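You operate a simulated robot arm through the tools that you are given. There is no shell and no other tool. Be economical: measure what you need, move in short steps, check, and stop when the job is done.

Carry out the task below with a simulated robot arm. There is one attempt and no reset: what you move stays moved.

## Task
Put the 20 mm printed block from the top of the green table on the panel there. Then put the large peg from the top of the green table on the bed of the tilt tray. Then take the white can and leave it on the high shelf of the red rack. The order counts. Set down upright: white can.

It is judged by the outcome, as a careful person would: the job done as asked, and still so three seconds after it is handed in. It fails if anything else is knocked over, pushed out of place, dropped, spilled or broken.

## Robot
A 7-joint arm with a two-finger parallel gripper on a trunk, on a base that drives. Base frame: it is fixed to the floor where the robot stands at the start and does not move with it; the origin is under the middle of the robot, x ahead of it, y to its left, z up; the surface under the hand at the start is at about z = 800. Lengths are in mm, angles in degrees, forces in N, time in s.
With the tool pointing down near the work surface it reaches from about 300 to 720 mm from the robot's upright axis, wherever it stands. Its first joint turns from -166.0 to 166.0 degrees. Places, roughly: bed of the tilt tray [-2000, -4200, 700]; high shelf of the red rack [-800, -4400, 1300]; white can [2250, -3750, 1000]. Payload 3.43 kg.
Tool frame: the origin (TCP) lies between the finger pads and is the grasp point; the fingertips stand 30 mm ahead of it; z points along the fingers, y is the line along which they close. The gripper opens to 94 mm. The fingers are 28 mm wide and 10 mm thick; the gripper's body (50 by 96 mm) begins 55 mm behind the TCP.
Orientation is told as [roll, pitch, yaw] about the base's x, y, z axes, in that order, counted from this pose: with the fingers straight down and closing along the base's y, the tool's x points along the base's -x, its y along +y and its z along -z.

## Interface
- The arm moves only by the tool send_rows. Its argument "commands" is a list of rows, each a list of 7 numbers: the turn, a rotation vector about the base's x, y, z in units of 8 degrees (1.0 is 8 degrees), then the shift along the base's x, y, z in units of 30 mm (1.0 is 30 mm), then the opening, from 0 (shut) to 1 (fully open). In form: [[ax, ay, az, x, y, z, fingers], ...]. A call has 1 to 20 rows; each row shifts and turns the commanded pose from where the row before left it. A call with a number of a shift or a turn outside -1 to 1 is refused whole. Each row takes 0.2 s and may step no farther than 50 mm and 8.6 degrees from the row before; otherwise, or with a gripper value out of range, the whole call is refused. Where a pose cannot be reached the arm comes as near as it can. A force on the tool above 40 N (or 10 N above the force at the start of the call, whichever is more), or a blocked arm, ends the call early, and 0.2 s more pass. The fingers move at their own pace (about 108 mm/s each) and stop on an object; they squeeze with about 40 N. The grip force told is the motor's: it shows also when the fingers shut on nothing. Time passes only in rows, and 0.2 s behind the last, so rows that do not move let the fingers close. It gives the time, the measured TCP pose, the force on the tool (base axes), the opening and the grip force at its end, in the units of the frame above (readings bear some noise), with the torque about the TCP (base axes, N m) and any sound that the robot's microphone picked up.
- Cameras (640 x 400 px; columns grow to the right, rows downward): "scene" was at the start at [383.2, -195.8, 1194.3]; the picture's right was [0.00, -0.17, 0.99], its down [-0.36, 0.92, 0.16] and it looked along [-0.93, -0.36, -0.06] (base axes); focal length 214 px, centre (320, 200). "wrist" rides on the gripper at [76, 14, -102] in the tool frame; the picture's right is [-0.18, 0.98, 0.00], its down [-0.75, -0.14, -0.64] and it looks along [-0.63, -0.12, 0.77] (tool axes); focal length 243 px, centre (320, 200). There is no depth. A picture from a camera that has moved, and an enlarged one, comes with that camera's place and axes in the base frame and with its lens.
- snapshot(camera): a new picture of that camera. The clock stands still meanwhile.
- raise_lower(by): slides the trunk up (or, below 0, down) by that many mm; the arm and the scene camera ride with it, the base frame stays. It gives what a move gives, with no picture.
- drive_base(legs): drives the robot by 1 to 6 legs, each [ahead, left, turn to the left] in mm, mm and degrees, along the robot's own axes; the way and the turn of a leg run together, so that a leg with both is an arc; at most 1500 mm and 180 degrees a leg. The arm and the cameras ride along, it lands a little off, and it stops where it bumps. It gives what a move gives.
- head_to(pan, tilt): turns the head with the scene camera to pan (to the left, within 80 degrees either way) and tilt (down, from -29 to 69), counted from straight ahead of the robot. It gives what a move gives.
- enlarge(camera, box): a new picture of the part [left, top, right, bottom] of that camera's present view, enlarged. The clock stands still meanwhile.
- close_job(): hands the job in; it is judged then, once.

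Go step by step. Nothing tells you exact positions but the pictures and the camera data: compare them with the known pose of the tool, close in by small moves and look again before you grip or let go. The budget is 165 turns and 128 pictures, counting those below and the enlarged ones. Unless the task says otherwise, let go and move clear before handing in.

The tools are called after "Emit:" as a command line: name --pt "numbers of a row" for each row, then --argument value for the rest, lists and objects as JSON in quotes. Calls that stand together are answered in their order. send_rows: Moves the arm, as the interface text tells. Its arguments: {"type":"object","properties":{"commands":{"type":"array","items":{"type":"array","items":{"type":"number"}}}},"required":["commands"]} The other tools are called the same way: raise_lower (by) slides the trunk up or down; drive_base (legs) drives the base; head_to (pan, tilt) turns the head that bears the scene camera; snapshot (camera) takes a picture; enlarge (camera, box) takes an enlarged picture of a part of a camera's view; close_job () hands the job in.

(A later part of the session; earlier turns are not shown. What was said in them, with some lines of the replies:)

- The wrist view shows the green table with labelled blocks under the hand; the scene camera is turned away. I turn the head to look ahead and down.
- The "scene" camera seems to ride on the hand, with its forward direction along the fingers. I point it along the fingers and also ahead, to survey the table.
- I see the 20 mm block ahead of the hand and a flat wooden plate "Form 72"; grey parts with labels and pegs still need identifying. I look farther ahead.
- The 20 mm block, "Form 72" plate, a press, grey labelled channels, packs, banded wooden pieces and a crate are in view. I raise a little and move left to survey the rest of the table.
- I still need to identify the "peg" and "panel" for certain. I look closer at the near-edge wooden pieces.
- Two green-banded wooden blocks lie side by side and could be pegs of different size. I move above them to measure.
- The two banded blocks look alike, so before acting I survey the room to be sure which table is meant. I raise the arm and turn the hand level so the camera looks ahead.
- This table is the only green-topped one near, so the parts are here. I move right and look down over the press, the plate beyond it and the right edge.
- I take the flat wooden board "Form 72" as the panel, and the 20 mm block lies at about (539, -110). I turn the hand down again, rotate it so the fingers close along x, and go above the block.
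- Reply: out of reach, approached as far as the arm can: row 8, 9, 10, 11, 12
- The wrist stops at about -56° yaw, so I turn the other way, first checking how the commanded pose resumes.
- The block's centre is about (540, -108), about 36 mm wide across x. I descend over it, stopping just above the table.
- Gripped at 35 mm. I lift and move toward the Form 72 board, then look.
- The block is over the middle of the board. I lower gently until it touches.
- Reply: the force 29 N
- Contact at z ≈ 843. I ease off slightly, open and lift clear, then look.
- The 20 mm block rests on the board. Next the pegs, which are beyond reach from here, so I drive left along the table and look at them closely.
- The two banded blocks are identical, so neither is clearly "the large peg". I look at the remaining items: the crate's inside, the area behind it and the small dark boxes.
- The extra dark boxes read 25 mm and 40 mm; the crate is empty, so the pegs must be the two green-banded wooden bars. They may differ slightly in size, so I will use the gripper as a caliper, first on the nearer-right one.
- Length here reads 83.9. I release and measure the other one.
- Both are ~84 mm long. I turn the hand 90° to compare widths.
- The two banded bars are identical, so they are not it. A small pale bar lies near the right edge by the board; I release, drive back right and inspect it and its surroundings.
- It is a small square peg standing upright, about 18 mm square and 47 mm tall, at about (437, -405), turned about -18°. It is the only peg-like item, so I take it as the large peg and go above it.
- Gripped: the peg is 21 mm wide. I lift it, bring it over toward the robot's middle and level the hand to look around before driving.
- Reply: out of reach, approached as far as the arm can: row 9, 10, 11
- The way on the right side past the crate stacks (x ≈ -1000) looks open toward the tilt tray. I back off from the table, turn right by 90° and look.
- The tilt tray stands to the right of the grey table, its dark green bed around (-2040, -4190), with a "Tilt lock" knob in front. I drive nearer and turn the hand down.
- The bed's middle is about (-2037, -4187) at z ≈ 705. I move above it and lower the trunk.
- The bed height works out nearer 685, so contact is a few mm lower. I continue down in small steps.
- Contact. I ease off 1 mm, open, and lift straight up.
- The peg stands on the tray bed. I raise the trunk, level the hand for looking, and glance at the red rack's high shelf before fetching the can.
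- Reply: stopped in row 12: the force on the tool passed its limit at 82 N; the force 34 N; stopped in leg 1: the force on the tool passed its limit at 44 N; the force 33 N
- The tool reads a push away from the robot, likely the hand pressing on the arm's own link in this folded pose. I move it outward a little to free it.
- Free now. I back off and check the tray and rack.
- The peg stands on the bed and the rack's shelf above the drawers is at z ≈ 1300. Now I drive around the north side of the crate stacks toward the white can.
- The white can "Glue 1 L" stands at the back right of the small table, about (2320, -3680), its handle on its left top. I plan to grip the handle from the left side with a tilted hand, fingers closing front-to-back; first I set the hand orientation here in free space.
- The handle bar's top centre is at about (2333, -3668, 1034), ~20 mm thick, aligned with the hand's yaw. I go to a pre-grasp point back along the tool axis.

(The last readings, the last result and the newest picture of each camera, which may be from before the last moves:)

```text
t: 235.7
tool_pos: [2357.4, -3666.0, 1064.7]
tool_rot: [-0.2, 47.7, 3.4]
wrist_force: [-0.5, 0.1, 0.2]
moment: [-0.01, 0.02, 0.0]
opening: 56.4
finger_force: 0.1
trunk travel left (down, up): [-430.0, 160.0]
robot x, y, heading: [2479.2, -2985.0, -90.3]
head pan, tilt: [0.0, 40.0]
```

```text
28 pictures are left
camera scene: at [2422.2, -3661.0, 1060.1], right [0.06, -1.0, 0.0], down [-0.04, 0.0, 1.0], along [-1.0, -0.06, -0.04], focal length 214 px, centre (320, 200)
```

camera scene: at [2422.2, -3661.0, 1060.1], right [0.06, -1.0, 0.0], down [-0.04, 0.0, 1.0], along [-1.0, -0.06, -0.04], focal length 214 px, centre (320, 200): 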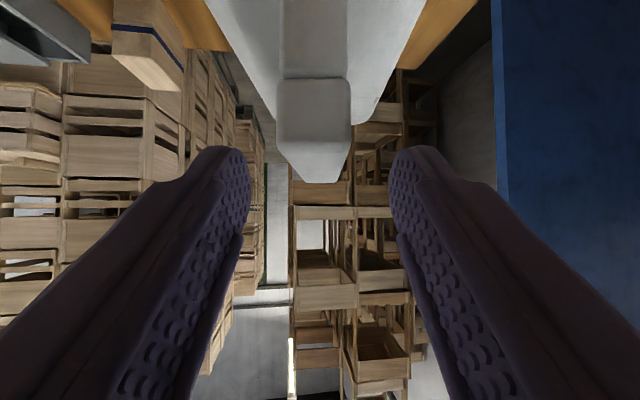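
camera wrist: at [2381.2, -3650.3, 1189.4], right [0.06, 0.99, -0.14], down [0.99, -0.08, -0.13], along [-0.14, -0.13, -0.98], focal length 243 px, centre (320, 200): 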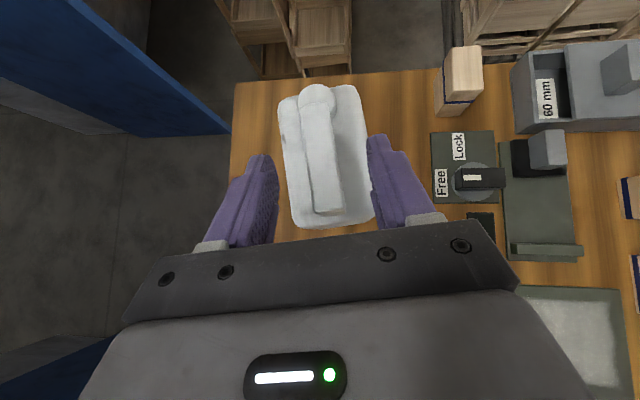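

The handle bar spans z 1024–1042 and is centred between the fingers. I move in the last 40 mm and close.

Emit:
send_rows --pt "0 0 0 -0.5 0 -0.5 0.6" --pt "0 0 0 -0.45 0 -0.47 0.6" --pt "0 0 0 0 0 0 0.6"

Emit:
send_rows --pt "0 0 0 0 0 0 0.3" --pt "0 0 0 0 0 0 0.1" --pt "0 0 0 0 0 0 0" --pt "0 0 0 0 0 0 0" --pt "0 0 0 0 0 0 0"

Emit:
snapshot --camera "wrist"

```text
t: 236.5
tool_pos: [2327.8, -3666.4, 1034.9]
tool_rot: [-0.2, 47.8, 3.3]
wrist_force: [-0.6, 0.4, 1.2]
moment: [0.02, -0.05, 0.02]
opening: 56.5
finger_force: 0.1
trunk travel left (down, up): [-430.0, 160.0]
robot x, y, heading: [2476.0, -2989.1, -90.0]
head pan, tilt: [0.0, 40.0]
```

```text
t: 237.7
tool_pos: [2328.5, -3667.2, 1035.8]
tool_rot: [-0.3, 47.7, 3.3]
wrist_force: [0.6, 0.3, -0.1]
moment: [0.05, 0.09, -0.16]
opening: 24.2
finger_force: 40.2
trunk travel left (down, up): [-430.0, 160.0]
robot x, y, heading: [2477.7, -2990.3, -90.0]
head pan, tilt: [0.0, 40.0]
```

```text
27 pictures are left
camera wrist: at [2352.3, -3651.5, 1160.3], right [0.06, 0.99, -0.14], down [0.99, -0.08, -0.13], along [-0.14, -0.13, -0.98], focal length 243 px, centre (320, 200)
```

wrist: 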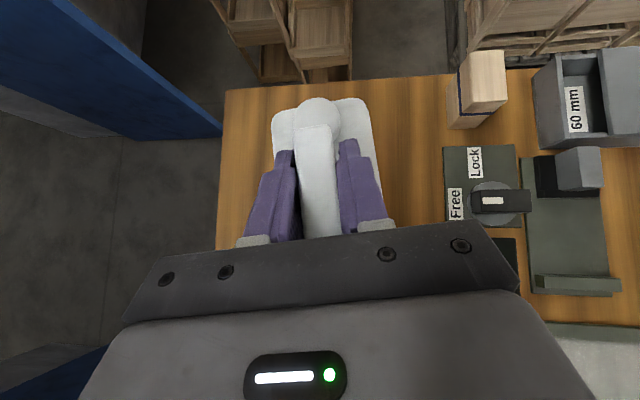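

Gripped at 24 mm. I lift a little and check that the can hangs level.

Emit:
send_rows --pt "0 0 0 0 0 0.5 0" --pt "0 0 0 0 0 0.8 0" --pt "0 0 0 0 0 1 0" --pt "0 0 0 0 0 0 0"

Emit:
snapshot --camera "wrist"

```text
t: 238.7
tool_pos: [2328.1, -3669.3, 1103.5]
tool_rot: [-0.1, 47.7, 3.5]
wrist_force: [-0.9, 0.0, -7.0]
moment: [0.02, -0.07, -0.03]
opening: 24.2
finger_force: 40.1
trunk travel left (down, up): [-430.0, 160.0]
robot x, y, heading: [2477.7, -2990.5, -89.9]
head pan, tilt: [0.0, 40.0]
```

```text
26 pictures are left
camera wrist: at [2351.9, -3653.4, 1229.0], right [0.06, 0.99, -0.14], down [0.99, -0.08, -0.13], along [-0.14, -0.13, -0.98], focal length 243 px, centre (320, 200)
```

wrist: 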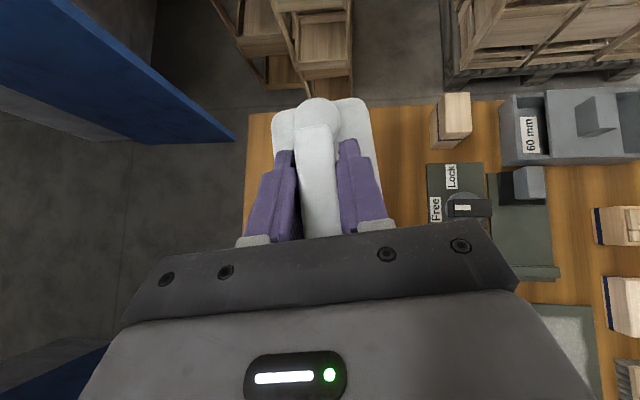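

The can hangs level (about 0.7 kg). I raise the trunk and back away from the table.

Emit:
raise_lower --by 150

Emit:
drive_base --legs '[[-1350, 0, 0]]'

Emit:
send_rows --pt "0 0 0.7 0 0.7 0.3 0" --pt "0 0 0.7 0 0.7 0.3 0" --pt "0 0 0.7 0.2 0.7 0.3 0" --pt "0 0 0.7 0.4 0.5 0.3 0" --pt "0 0 0.7 0.5 0.5 0.3 0" --pt "0 0 0.7 0.5 0.5 0.3 0" --pt "0 0 0.7 0.5 0.3 0.3 0" --pt "0 0 0.7 0.5 0.3 0.3 0" --pt "0 0 0.7 0.5 0 0 0" --pt "0 0 0.7 0.5 0 0 0" --pt "0 0 0.7 0.5 0 0 0" --pt "0 0 0.7 0.3 0 0 0" --pt "0 0 0.7 0.3 0 0 0" --pt "0 0 0.7 0.2 0 0 0" --pt "0 0 0.7 0 0 0 0" --pt "0 0 0.3 0 0 0 0" --pt "0 0 0 0 0 0 0"

Emit:
snapshot --camera "wrist"

```text
t: 240.5
tool_pos: [2328.1, -3669.5, 1253.0]
tool_rot: [0.0, 47.6, 3.5]
wrist_force: [0.1, -0.6, -8.1]
moment: [0.02, -0.08, -0.01]
opening: 24.0
finger_force: 39.9
trunk travel left (down, up): [-580.0, 10.0]
robot x, y, heading: [2478.8, -2985.3, -90.0]
head pan, tilt: [0.0, 40.0]
```

```text
t: 247.2
tool_pos: [2328.1, -2332.4, 1254.0]
tool_rot: [-0.2, 47.6, 2.4]
wrist_force: [0.3, 0.4, -6.9]
moment: [-0.01, -0.12, -0.01]
opening: 24.4
finger_force: 40.0
trunk travel left (down, up): [-580.0, 10.0]
robot x, y, heading: [2491.6, -1657.2, -91.0]
head pan, tilt: [0.0, 40.0]
```

```text
t: 250.8
tool_pos: [2476.1, -2205.9, 1326.5]
tool_rot: [-0.2, 47.7, 88.7]
wrist_force: [0.1, 0.1, -7.5]
moment: [0.09, -0.01, 0.0]
opening: 24.4
finger_force: 40.0
trunk travel left (down, up): [-580.0, 10.0]
robot x, y, heading: [2493.8, -1654.6, -91.3]
head pan, tilt: [0.0, 40.0]
```

```text
25 pictures are left
camera wrist: at [2461.3, -2181.8, 1450.8], right [-0.98, 0.14, -0.14], down [0.16, 0.98, -0.12], along [0.12, -0.14, -0.98], focal length 243 px, centre (320, 200)
```

wrist: 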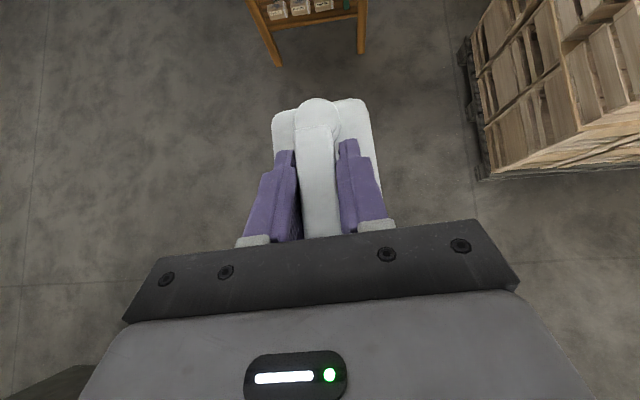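

The hand now points forward and down with the can held upright in front. I drive back around the stacks toward the rack.

Emit:
drive_base --legs '[[0, 0, -88.7], [1500, 0, 0], [1500, 0, 0], [1450, 0, 0], [0, 0, 90]]'

```text
t: 274.8
tool_pos: [-2392.6, -1703.0, 1321.2]
tool_rot: [0.1, 46.5, 0.9]
wrist_force: [16.2, -2.8, -7.4]
moment: [0.21, -0.19, -0.32]
opening: 24.5
finger_force: 40.2
trunk travel left (down, up): [-580.0, 10.0]
robot x, y, heading: [-1853.0, -1698.5, -178.8]
head pan, tilt: [0.0, 40.0]
stopped in leg 4: the force on the tool passed its limit at 194 N (the readings are from after the stop); the commanded pose is now the measured one
```

Something stopped the tool at x ≈ -2390; I stop and look at the can and what it met.

Emit:
snapshot --camera "wrist"

Emit:
snapshot --camera "scene"

```text
24 pictures are left
camera wrist: at [-2370.9, -1689.7, 1446.3], right [0.11, 0.98, -0.13], down [0.99, -0.13, -0.1], along [-0.12, -0.12, -0.99], focal length 243 px, centre (320, 200)
```

wrist: 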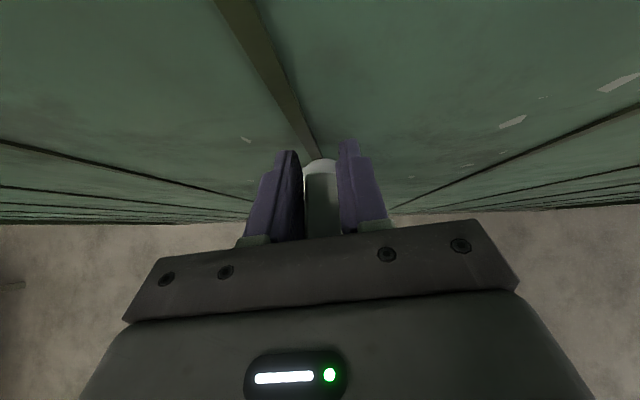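

```text
23 pictures are left
camera scene: at [-2327.2, -1701.9, 1317.6], right [0.02, -1.0, 0.0], down [-0.07, 0.0, 1.0], along [-1.0, -0.02, -0.07], focal length 214 px, centre (320, 200)
```

scene: 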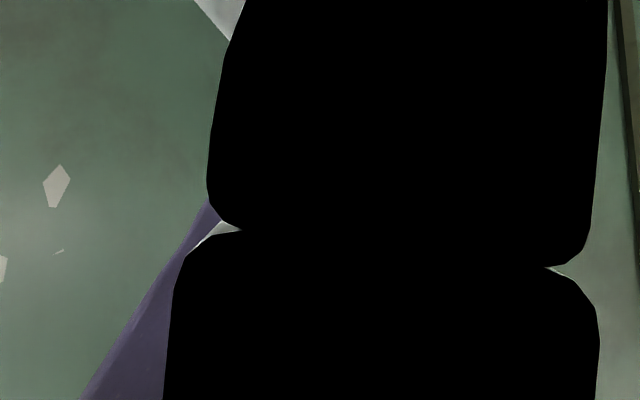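

The can touched the green wall door. I back straight off and check the grip.

Emit:
drive_base --legs '[[-350, 0, 0]]'

Emit:
snapshot --camera "wrist"

Emit:
head_to --pan 0 --tilt 20

Emit:
snapshot --camera "scene"

```text
t: 277.1
tool_pos: [-2045.0, -1699.4, 1321.6]
tool_rot: [0.0, 46.4, 1.2]
wrist_force: [0.7, -0.2, -6.9]
moment: [0.07, 0.28, 0.02]
opening: 24.3
finger_force: 40.0
trunk travel left (down, up): [-580.0, 10.0]
robot x, y, heading: [-1502.0, -1692.2, -178.6]
head pan, tilt: [0.0, 40.0]
```

```text
22 pictures are left
camera wrist: at [-2022.7, -1684.7, 1446.9], right [0.11, 0.99, -0.13], down [0.99, -0.12, -0.11], along [-0.12, -0.12, -0.99], focal length 243 px, centre (320, 200)
```

wrist: 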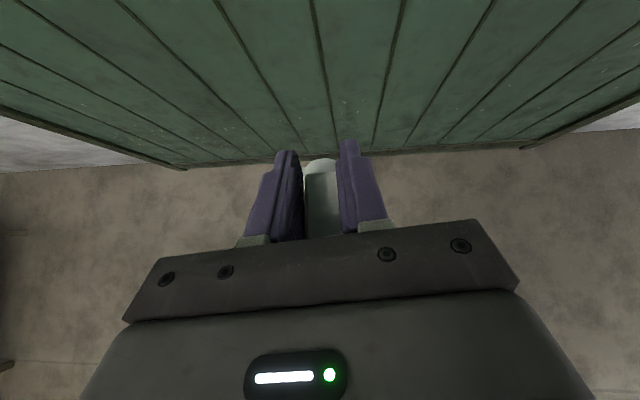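

```text
t: 277.9
tool_pos: [-2044.7, -1698.8, 1320.5]
tool_rot: [0.1, 46.5, 1.1]
wrist_force: [0.6, 0.1, -6.4]
moment: [-0.04, 0.27, 0.0]
opening: 24.3
finger_force: 40.2
trunk travel left (down, up): [-580.0, 10.0]
robot x, y, heading: [-1499.9, -1691.7, -178.5]
head pan, tilt: [0.0, 20.0]
```

```text
21 pictures are left
camera scene: at [-1964.7, -1696.4, 1289.7], right [0.02, -1.0, 0.0], down [-0.4, -0.01, 0.92], along [-0.92, -0.02, -0.4], focal length 214 px, centre (320, 200)
```

scene: 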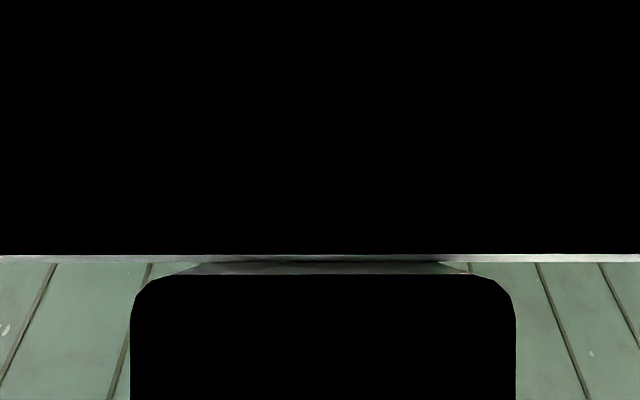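

The can pivoted in the grip: its bottom swung toward the robot by roughly 35°. I turn the hand up by that amount to bring the can upright again, using the torque reading as a gauge.

Emit:
send_rows --pt "0 0.6 0 0 0 0 0" --pt "0 0.6 0 0 0 0 0" --pt "0 0.6 0 0 0 0 0" --pt "0 0.6 0 0 0 0 0" --pt "0 0.6 0 0 0 0 0" --pt "0 0.6 0 0 0 0 0" --pt "0 0 0 0 0 0 0" --pt "0 0 0 0 0 0 0"

Emit:
enlarge --camera "wrist" --box '[200, 100, 440, 250]'

Emit:
head_to --pan 0 --tilt 69

Emit:
snapshot --camera "scene"

```text
t: 279.7
tool_pos: [-2046.7, -1698.6, 1321.5]
tool_rot: [2.0, 75.3, 3.1]
wrist_force: [0.3, 0.0, -6.4]
moment: [0.04, -0.11, 0.0]
opening: 24.4
finger_force: 39.9
trunk travel left (down, up): [-580.0, 10.0]
robot x, y, heading: [-1500.7, -1692.0, -178.5]
head pan, tilt: [0.0, 20.0]
```

```text
2.67 times, centred on (320, 175) of wrist
camera zoom: at [-1966.0, -1684.4, 1420.3], right [0.03, 0.99, -0.17], down [0.81, -0.12, -0.57], along [-0.58, -0.12, -0.81], focal length 647 px, centre (320, 267)
```

zoom: 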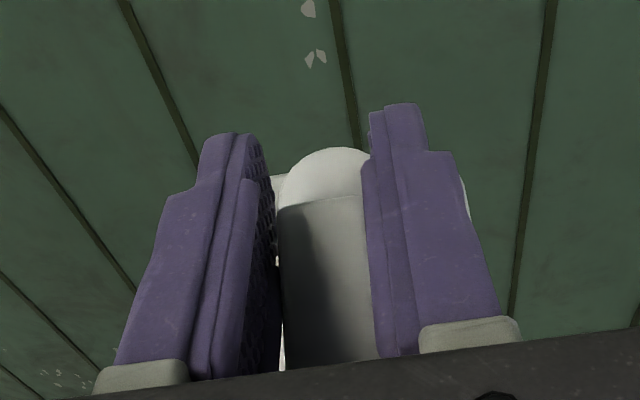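

```text
t: 280.9
tool_pos: [-2045.5, -1698.2, 1319.9]
tool_rot: [2.1, 75.3, 2.9]
wrist_force: [0.1, 0.1, -6.4]
moment: [-0.03, -0.08, 0.0]
opening: 24.1
finger_force: 39.6
trunk travel left (down, up): [-580.0, 10.0]
robot x, y, heading: [-1502.7, -1695.4, -178.7]
head pan, tilt: [0.0, 68.8]
```

```text
19 pictures are left
camera scene: at [-1971.0, -1696.4, 1329.4], right [0.02, -1.0, -0.01], down [0.81, 0.01, 0.59], along [-0.59, -0.02, 0.81], focal length 214 px, centre (320, 200)
```

scene: 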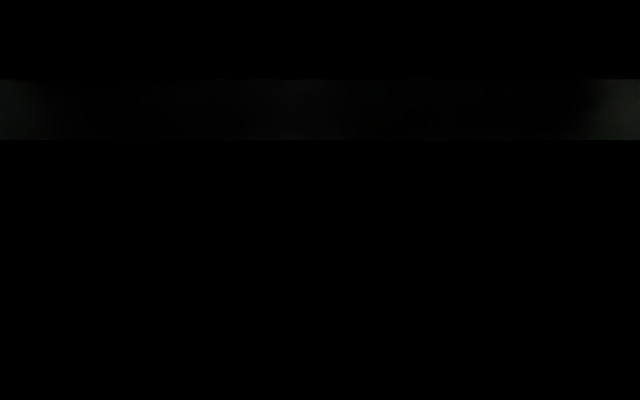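

The torque is back to its upright value, so the can hangs about upright with the hand nearly level. I turn and drive toward the rack, keeping clear of the wall, then look left behind the stacks.

Emit:
drive_base --legs '[[0, 0, 88.6], [0, -250, 0], [1400, 0, 0]]'

Emit:
head_to --pan 60 --tilt 0

Emit:
snapshot --camera "scene"

```text
t: 293.0
tool_pos: [-1748.1, -3635.7, 1321.9]
tool_rot: [2.1, 75.3, 92.1]
wrist_force: [0.9, 0.4, -6.5]
moment: [0.08, -0.03, 0.01]
opening: 24.2
finger_force: 39.8
trunk travel left (down, up): [-580.0, 10.0]
robot x, y, heading: [-1746.2, -3092.0, -89.8]
head pan, tilt: [0.0, 68.8]
```

```text
t: 294.4
tool_pos: [-1748.4, -3635.7, 1320.6]
tool_rot: [2.1, 75.3, 92.1]
wrist_force: [0.0, 0.8, -6.8]
moment: [0.2, -0.09, 0.0]
opening: 24.1
finger_force: 40.2
trunk travel left (down, up): [-580.0, 10.0]
robot x, y, heading: [-1745.9, -3089.7, -89.8]
head pan, tilt: [60.0, 0.0]
```

```text
18 pictures are left
camera scene: at [-1827.3, -3524.8, 1236.4], right [0.5, -0.84, -0.22], down [0.01, -0.25, 0.97], along [-0.87, -0.49, -0.12], focal length 214 px, centre (320, 200)
```

scene: 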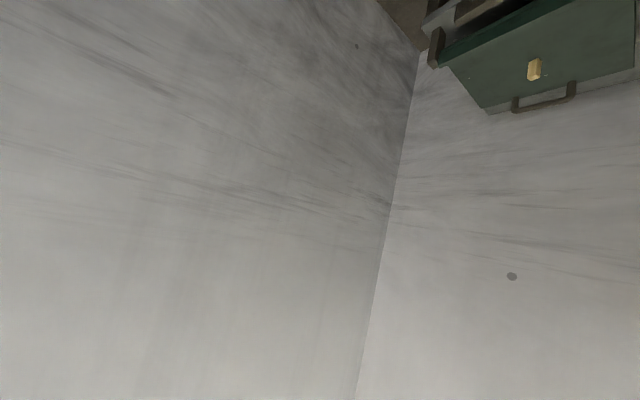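

Emit:
head_to --pan -70 --tilt -10

Emit:
snapshot --camera "scene"

Emit:
snapshot --camera "wrist"

```text
t: 296.5
tool_pos: [-1748.5, -3635.7, 1320.6]
tool_rot: [2.1, 75.4, 92.0]
wrist_force: [-0.4, -0.6, -6.8]
moment: [0.18, -0.09, -0.02]
opening: 24.1
finger_force: 40.3
trunk travel left (down, up): [-580.0, 10.0]
robot x, y, heading: [-1740.1, -3092.7, -89.6]
head pan, tilt: [-70.0, -10.0]
```

```text
17 pictures are left
camera scene: at [-1670.4, -3504.9, 1224.3], right [0.34, 0.91, 0.24], down [0.17, -0.31, 0.94], along [0.92, -0.28, -0.26], focal length 214 px, centre (320, 200)
```

scene: 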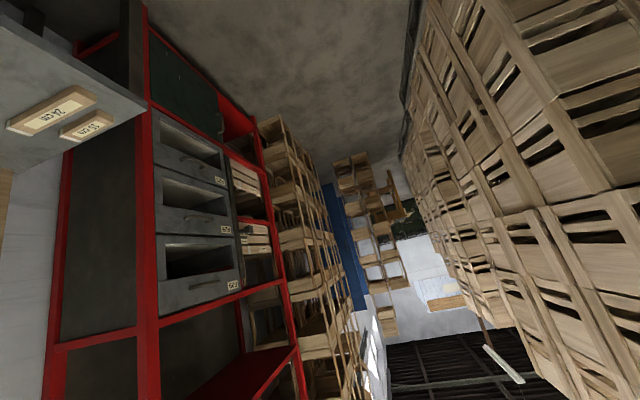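

```text
16 pictures are left
camera wrist: at [-1762.4, -3556.4, 1420.3], right [-0.98, 0.04, -0.17], down [0.13, 0.81, -0.57], along [0.11, -0.58, -0.81], focal length 243 px, centre (320, 200)
```

wrist: 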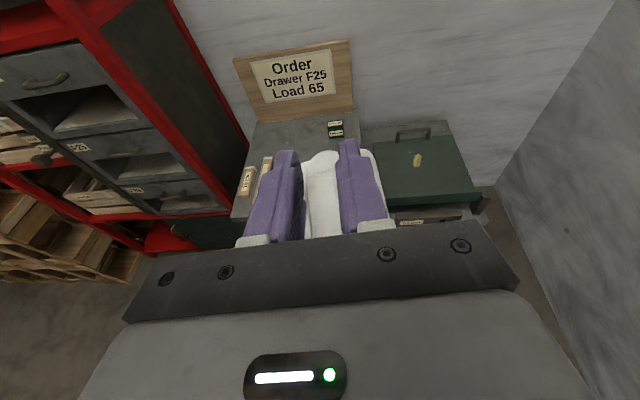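

The aisle behind the stacks is about 1.3 m wide and clear. I raise the can above shelf height, drive up to y ≈ -3600 and slide left in front of the rack.

Emit:
send_rows --pt "0 0 0 0 0 0.7 0" --pt "0 0 0 0 0 0.7 0" --pt "0 0 0 0 0 0.7 0" --pt "0 0 0 0 0 0.7 0" --pt "0 0 0 0 0 0.7 0" --pt "0 0 0 0 0 0.7 0" --pt "0 0 0 0 0 0.7 0" --pt "0 0 0 0 0 0.7 0" --pt "0 0 0 0 0 0.7 0" --pt "0 0 0 0 0 0 0"

Emit:
drive_base --legs '[[450, 0, 0], [0, 930, 0]]'

Emit:
snapshot --camera "wrist"

Emit:
head_to --pan -50 --tilt -10

Emit:
snapshot --camera "scene"

```text
t: 298.7
tool_pos: [-1748.5, -3634.5, 1509.5]
tool_rot: [2.0, 75.3, 92.0]
wrist_force: [0.7, 0.1, -7.3]
moment: [0.2, -0.03, -0.04]
opening: 24.1
finger_force: 39.7
trunk travel left (down, up): [-580.0, 10.0]
robot x, y, heading: [-1744.9, -3093.2, -89.5]
head pan, tilt: [-70.0, -10.0]
```

```text
t: 306.0
tool_pos: [-822.9, -4090.6, 1509.5]
tool_rot: [2.3, 75.3, 91.1]
wrist_force: [0.2, 0.7, -7.3]
moment: [0.13, -0.06, -0.04]
opening: 23.9
finger_force: 39.8
trunk travel left (down, up): [-580.0, 10.0]
robot x, y, heading: [-809.4, -3551.1, -90.4]
head pan, tilt: [-70.0, -10.0]
```

```text
15 pictures are left
camera wrist: at [-834.5, -4010.1, 1609.1], right [-0.98, 0.06, -0.17], down [0.15, 0.81, -0.57], along [0.1, -0.58, -0.81], focal length 243 px, centre (320, 200)
```

wrist: 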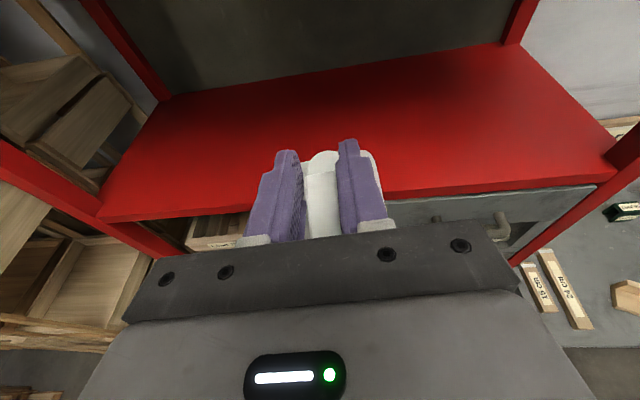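

```text
t: 306.8
tool_pos: [-822.8, -4088.7, 1508.1]
tool_rot: [2.1, 75.2, 91.1]
wrist_force: [0.0, -0.3, -7.2]
moment: [0.17, -0.03, 0.01]
opening: 24.0
finger_force: 40.2
trunk travel left (down, up): [-580.0, 10.0]
robot x, y, heading: [-809.6, -3546.8, -90.8]
head pan, tilt: [-50.0, -10.0]
```

```text
14 pictures are left
camera scene: at [-757.1, -3984.5, 1406.8], right [0.66, 0.73, 0.19], down [0.14, -0.36, 0.92], along [0.74, -0.58, -0.34], focal length 214 px, centre (320, 200)
```

scene: 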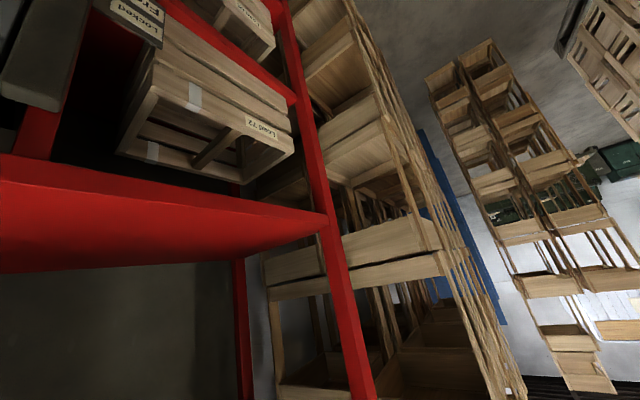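

The shelf is empty; its front edge is near y ≈ -4235 and back near -4585. I drive ahead 200 mm and reach in at the same height.

Emit:
drive_base --legs '[[200, 0, 0.6]]'

Emit:
send_rows --pt "0 0 0 0 -0.7 0 0" --pt "0 0 0 0 -0.7 0 0" --pt "0 0 0 0 -0.7 0 0" --pt "0 0 0 0 -0.7 0 0" --pt "0 0 0 0 0 0 0"

Emit:
snapshot --camera "wrist"

```text
t: 308.4
tool_pos: [-818.7, -4289.3, 1508.8]
tool_rot: [2.1, 75.2, 91.6]
wrist_force: [-0.5, -1.1, -6.3]
moment: [0.16, -0.04, 0.03]
opening: 24.3
finger_force: 40.0
trunk travel left (down, up): [-580.0, 10.0]
robot x, y, heading: [-814.7, -3746.3, -90.0]
head pan, tilt: [-50.0, -10.0]
```

```text
t: 309.6
tool_pos: [-817.9, -4371.3, 1509.3]
tool_rot: [2.2, 75.4, 91.6]
wrist_force: [0.0, -0.5, -6.4]
moment: [0.18, -0.06, 0.0]
opening: 23.9
finger_force: 40.2
trunk travel left (down, up): [-580.0, 10.0]
robot x, y, heading: [-813.1, -3745.6, -90.0]
head pan, tilt: [-50.0, -10.0]
```

```text
13 pictures are left
camera wrist: at [-830.7, -4292.4, 1609.1], right [-0.98, 0.05, -0.17], down [0.14, 0.81, -0.57], along [0.11, -0.58, -0.81], focal length 243 px, centre (320, 200)
```

wrist: 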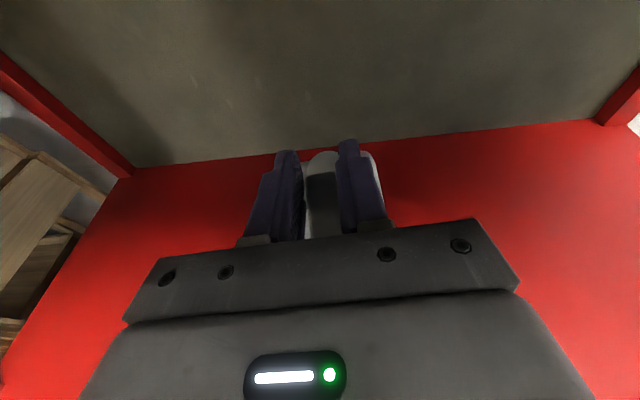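

The can is over the shelf, well clear of the back. The torque suggests it leans slightly bottom-forward, so I pitch back 8° and start lowering.

Emit:
send_rows --pt "0.5 0 0 0 0 0 0" --pt "0.5 0 0 0 0 0 0" --pt "0 0 0 0 0 -0.3 0" --pt "0 0 0 0 0 -0.3 0" --pt "0 0 0 0 0 0 0" --pt "0 0 0 0 0 0 0"

Emit:
enlarge --camera "wrist" --box '[220, 110, 420, 250]'

```text
t: 311.0
tool_pos: [-818.9, -4372.0, 1489.4]
tool_rot: [1.5, 67.2, 91.1]
wrist_force: [-0.8, -0.8, -6.7]
moment: [0.07, -0.03, -0.01]
opening: 24.0
finger_force: 40.3
trunk travel left (down, up): [-580.0, 10.0]
robot x, y, heading: [-811.6, -3748.6, -90.2]
head pan, tilt: [-50.0, -10.0]
```

```text
2.86 times, centred on (320, 180) of wrist
camera zoom: at [-831.8, -4307.6, 1600.6], right [-0.98, 0.08, -0.16], down [0.14, 0.88, -0.45], along [0.11, -0.46, -0.88], focal length 693 px, centre (320, 257)
```

zoom: 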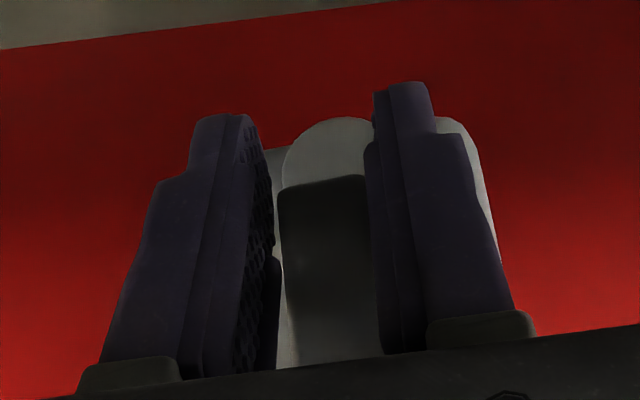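

Emit:
send_rows --pt "0 0 0 0 0 -0.2 0" --pt "0 0 0 0 0 -0.2 0" --pt "0 0 0 0 0 0 0"

Emit:
send_rows --pt "0 0 0 0 0 -0.1 0" --pt "0 0 0 0 0 -0.1 0" --pt "0 0 0 0 0 0 0"

Emit:
send_rows --pt "0 0 0 0 0 -0.1 0" --pt "0 0 0 0 0 -0.1 0" --pt "0 0 0 0 0 0 0"

```text
t: 311.8
tool_pos: [-821.4, -4371.8, 1481.7]
tool_rot: [1.4, 67.6, 91.0]
wrist_force: [-4.4, -6.3, 23.1]
moment: [0.18, 0.02, 0.06]
opening: 24.3
finger_force: 39.7
trunk travel left (down, up): [-580.0, 10.0]
robot x, y, heading: [-810.4, -3745.7, -90.2]
head pan, tilt: [-50.0, -10.0]
```

```text
t: 312.6
tool_pos: [-820.6, -4371.2, 1474.8]
tool_rot: [1.5, 67.4, 90.8]
wrist_force: [-7.4, -8.3, 31.0]
moment: [0.21, 0.13, 0.07]
opening: 23.9
finger_force: 39.7
trunk travel left (down, up): [-580.0, 10.0]
robot x, y, heading: [-808.1, -3743.3, -90.0]
head pan, tilt: [-50.0, -10.0]
```

```text
t: 313.4
tool_pos: [-820.7, -4371.1, 1470.1]
tool_rot: [1.4, 67.4, 90.7]
wrist_force: [-7.5, -6.6, 29.3]
moment: [0.71, 0.06, 0.16]
opening: 24.1
finger_force: 39.1
trunk travel left (down, up): [-580.0, 10.0]
robot x, y, heading: [-813.4, -3746.3, -90.2]
head pan, tilt: [-50.0, -10.0]
```

Contact comes at the rear bottom edge and the can is being levelled by the shelf. I look before continuing.

Emit:
enlarge --camera "wrist" --box '[220, 110, 420, 250]'

Emit:
head_to --pan -80 --tilt -29

Emit:
snapshot --camera "scene"

```text
2.86 times, centred on (320, 180) of wrist
camera zoom: at [-834.1, -4305.1, 1579.3], right [-0.98, 0.08, -0.16], down [0.14, 0.88, -0.45], along [0.11, -0.47, -0.88], focal length 693 px, centre (320, 257)
```

zoom: 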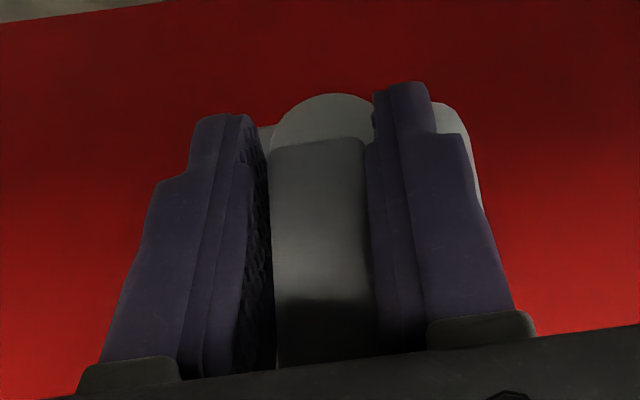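

```text
t: 314.3
tool_pos: [-821.2, -4369.8, 1470.6]
tool_rot: [1.5, 67.4, 91.0]
wrist_force: [-9.1, -5.8, 29.0]
moment: [0.73, 0.06, 0.16]
opening: 24.2
finger_force: 40.4
trunk travel left (down, up): [-580.0, 10.0]
robot x, y, heading: [-808.7, -3746.5, -90.1]
head pan, tilt: [-80.0, -28.6]
```

```text
10 pictures are left
camera scene: at [-754.5, -4202.7, 1375.7], right [0.18, 0.91, 0.38], down [0.48, -0.42, 0.77], along [0.86, 0.04, -0.51], focal length 214 px, centre (320, 200)
```

scene: 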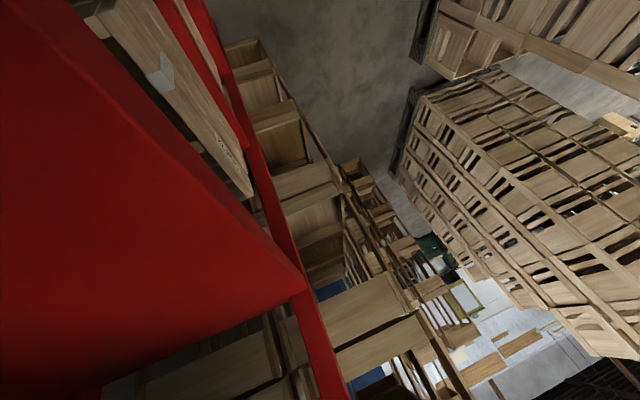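

Emit:
send_rows --pt "0 0 0 0 0 -0.1 0" --pt "0 0 0 0 0 -0.1 0" --pt "0 0 0 0 0 0 0"

Emit:
send_rows --pt "0 0 0 0 0 -0.1 0" --pt "0 0 0 0 0 0 0"

```text
t: 315.1
tool_pos: [-820.1, -4370.1, 1464.7]
tool_rot: [1.4, 67.4, 91.1]
wrist_force: [-4.1, -6.6, 31.3]
moment: [0.73, -0.02, 0.18]
opening: 24.1
finger_force: 40.1
trunk travel left (down, up): [-580.0, 10.0]
robot x, y, heading: [-808.4, -3745.2, -90.0]
head pan, tilt: [-80.0, -28.6]
```

```text
t: 315.7
tool_pos: [-819.8, -4370.3, 1460.8]
tool_rot: [1.5, 67.5, 91.1]
wrist_force: [-1.6, -8.5, 36.1]
moment: [0.69, -0.11, -0.04]
opening: 24.1
finger_force: 39.6
trunk travel left (down, up): [-580.0, 10.0]
robot x, y, heading: [-809.6, -3745.0, -90.1]
head pan, tilt: [-80.0, -28.6]
```

Emit:
enlarge --camera "wrist" --box '[220, 110, 420, 250]'

```text
2.86 times, centred on (320, 180) of wrist
camera zoom: at [-832.8, -4305.1, 1570.4], right [-0.98, 0.08, -0.16], down [0.14, 0.88, -0.45], along [0.11, -0.47, -0.88], focal length 693 px, centre (320, 257)
```

zoom: 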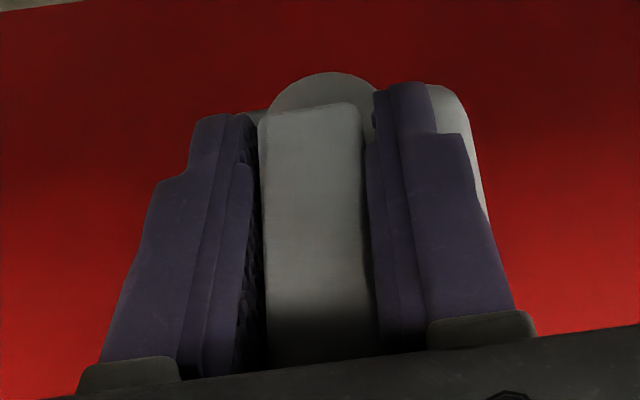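

Emit:
send_rows --pt "0 0 0 0 0 -0.08 0" --pt "0 0 0 0 0 -0.08 0" --pt "0 0 0 0 0 0 0"

Emit:
enlarge --camera "wrist" --box '[220, 110, 420, 250]'

```text
t: 316.5
tool_pos: [-820.0, -4370.2, 1455.7]
tool_rot: [1.5, 67.4, 91.1]
wrist_force: [-3.8, -8.4, 30.1]
moment: [0.37, -0.33, -0.01]
opening: 24.1
finger_force: 40.3
trunk travel left (down, up): [-580.0, 10.0]
robot x, y, heading: [-809.2, -3747.2, -90.0]
head pan, tilt: [-80.0, -28.6]
```

```text
2.86 times, centred on (320, 180) of wrist
camera zoom: at [-833.0, -4305.7, 1564.6], right [-0.98, 0.08, -0.16], down [0.14, 0.88, -0.45], along [0.11, -0.47, -0.88], focal length 693 px, centre (320, 257)
```

zoom: 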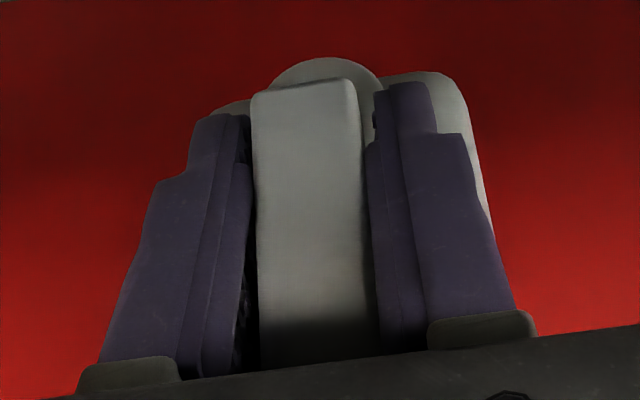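

The can now sits essentially level on the shelf. I open the fingers slowly and check.

Emit:
send_rows --pt "0 0 0 0 0 0.05 0" --pt "0 0 0 0 0 0 0.28" --pt "0 0 0 0 0 0 0.32" --pt "0 0 0 0 0 0 0.5" --pt "0 0 0 0 0 0 0.6" --pt "0 0 0 0 0 0 0.6"

Emit:
enlarge --camera "wrist" --box '[180, 80, 460, 260]'

```text
t: 317.9
tool_pos: [-818.7, -4370.5, 1454.6]
tool_rot: [1.4, 67.3, 91.1]
wrist_force: [0.4, -0.2, 0.5]
moment: [-0.04, -0.01, 0.0]
opening: 56.4
finger_force: 0.0
trunk travel left (down, up): [-580.0, 10.0]
robot x, y, heading: [-810.4, -3744.8, -90.0]
head pan, tilt: [-80.0, -28.6]
```

```text
2.22 times, centred on (320, 170) of wrist
camera zoom: at [-831.6, -4306.3, 1565.0], right [-0.98, 0.08, -0.16], down [0.14, 0.88, -0.45], along [0.11, -0.46, -0.88], focal length 539 px, centre (320, 267)
```

zoom: 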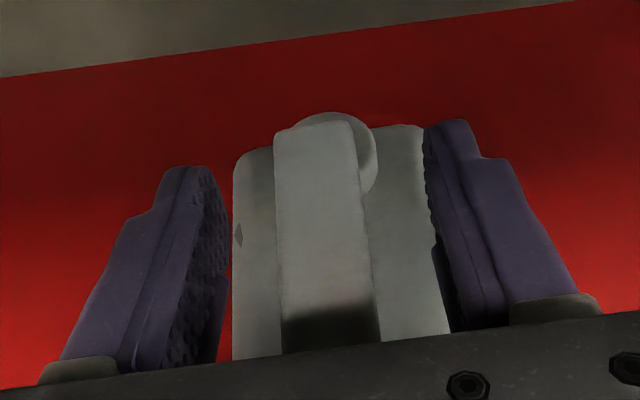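

The can stands. I withdraw along the tool axis, back and slightly up.

Emit:
send_rows --pt "0 0 0 0 0.4 0.17 0.6" --pt "0 0 0 0 0.6 0.25 0.6" --pt "0 0 0 0 0.8 0.33 0.6" --pt "0 0 0 0 1 0.3 0.6" --pt "0 0 0 0 0 0 0.6"

Emit:
snapshot --camera "wrist"

```text
t: 319.1
tool_pos: [-820.4, -4286.8, 1485.2]
tool_rot: [1.5, 67.1, 91.1]
wrist_force: [0.1, -1.3, 0.4]
moment: [0.0, -0.01, 0.0]
opening: 56.5
finger_force: 0.0
trunk travel left (down, up): [-580.0, 10.0]
robot x, y, heading: [-806.4, -3747.1, -90.3]
head pan, tilt: [-80.0, -28.6]
```

```text
6 pictures are left
camera wrist: at [-831.7, -4221.9, 1595.4], right [-0.98, 0.08, -0.16], down [0.14, 0.88, -0.45], along [0.11, -0.46, -0.88], focal length 243 px, centre (320, 200)
```

wrist: 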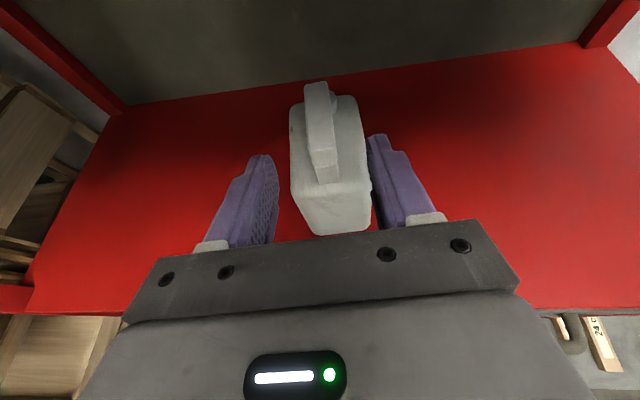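

The can stands upright in the middle of the shelf. I back the robot fully clear and check once more.

Emit:
drive_base --legs '[[-350, 0, 0]]'

Emit:
snapshot --camera "wrist"

Emit:
head_to --pan 0 --tilt 20

Emit:
snapshot --camera "scene"

```text
t: 321.4
tool_pos: [-819.7, -3932.6, 1486.5]
tool_rot: [1.5, 67.2, 90.8]
wrist_force: [0.2, -0.6, -0.4]
moment: [0.03, -0.02, 0.01]
opening: 56.5
finger_force: 0.2
trunk travel left (down, up): [-580.0, 10.0]
robot x, y, heading: [-810.5, -3394.7, -90.4]
head pan, tilt: [-80.0, -28.6]
```

```text
5 pictures are left
camera wrist: at [-832.7, -3868.3, 1596.0], right [-0.98, 0.08, -0.16], down [0.15, 0.88, -0.45], along [0.1, -0.47, -0.88], focal length 243 px, centre (320, 200)
```

wrist: 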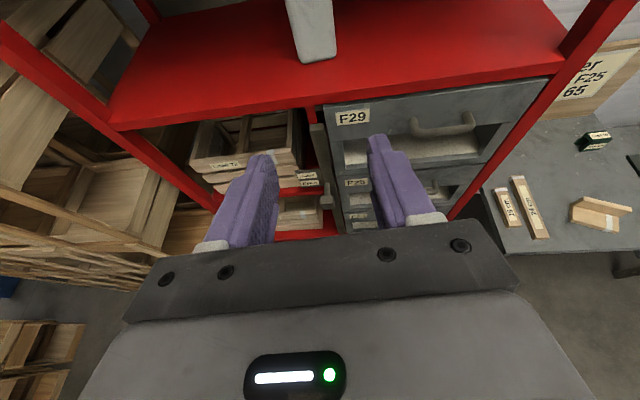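

```text
t: 322.9
tool_pos: [-819.6, -3934.0, 1486.6]
tool_rot: [1.5, 67.3, 90.8]
wrist_force: [-0.2, 1.3, -0.8]
moment: [-0.01, 0.02, -0.01]
opening: 56.5
finger_force: 0.1
trunk travel left (down, up): [-580.0, 10.0]
robot x, y, heading: [-808.4, -3395.7, -90.2]
head pan, tilt: [0.0, 20.0]
```

```text
4 pictures are left
camera scene: at [-819.6, -3869.2, 1428.2], right [1.0, -0.01, -0.01], down [0.01, -0.05, 1.0], along [-0.01, -1.0, -0.05], focal length 214 px, centre (320, 200)
```

scene: 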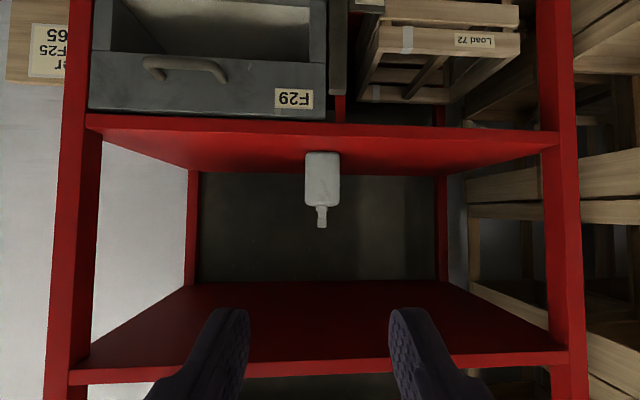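

The picture, which is upside down, shows the can standing upright on the rack's high shelf. The peg was last seen standing on the tray bed, and the block was lying on the board when I left it. I hand the job in.

Emit:
close_job

```text
The job is handed in.
```

I did all three moves in order and handed the job in. Two of them rest on my reading of unlabelled items, and there was one bump on the way.

- **20 mm block:** it lies on the flat wooden board marked "Form 72". Nothing on the table was labelled "panel", and this was the best match.
- **Large peg:** it stands on the bed of the tilt tray. I took the single square peg, 21 mm wide, as the large one. To rule out the two green-banded wooden bars I closed the gripper on them, and they turned out identical; they may have shifted slightly.
- **White can:** it stands upright on the high shelf of the red rack. On the way I drove it into the green wall door, with a peak of 194 N on the tool. It tilted in the grip by about 30 degrees. I brought it back upright before setting it down, and saw no spill or damage in the pictures.

The last picture shows the can standing on the shelf with the hand clear of it.
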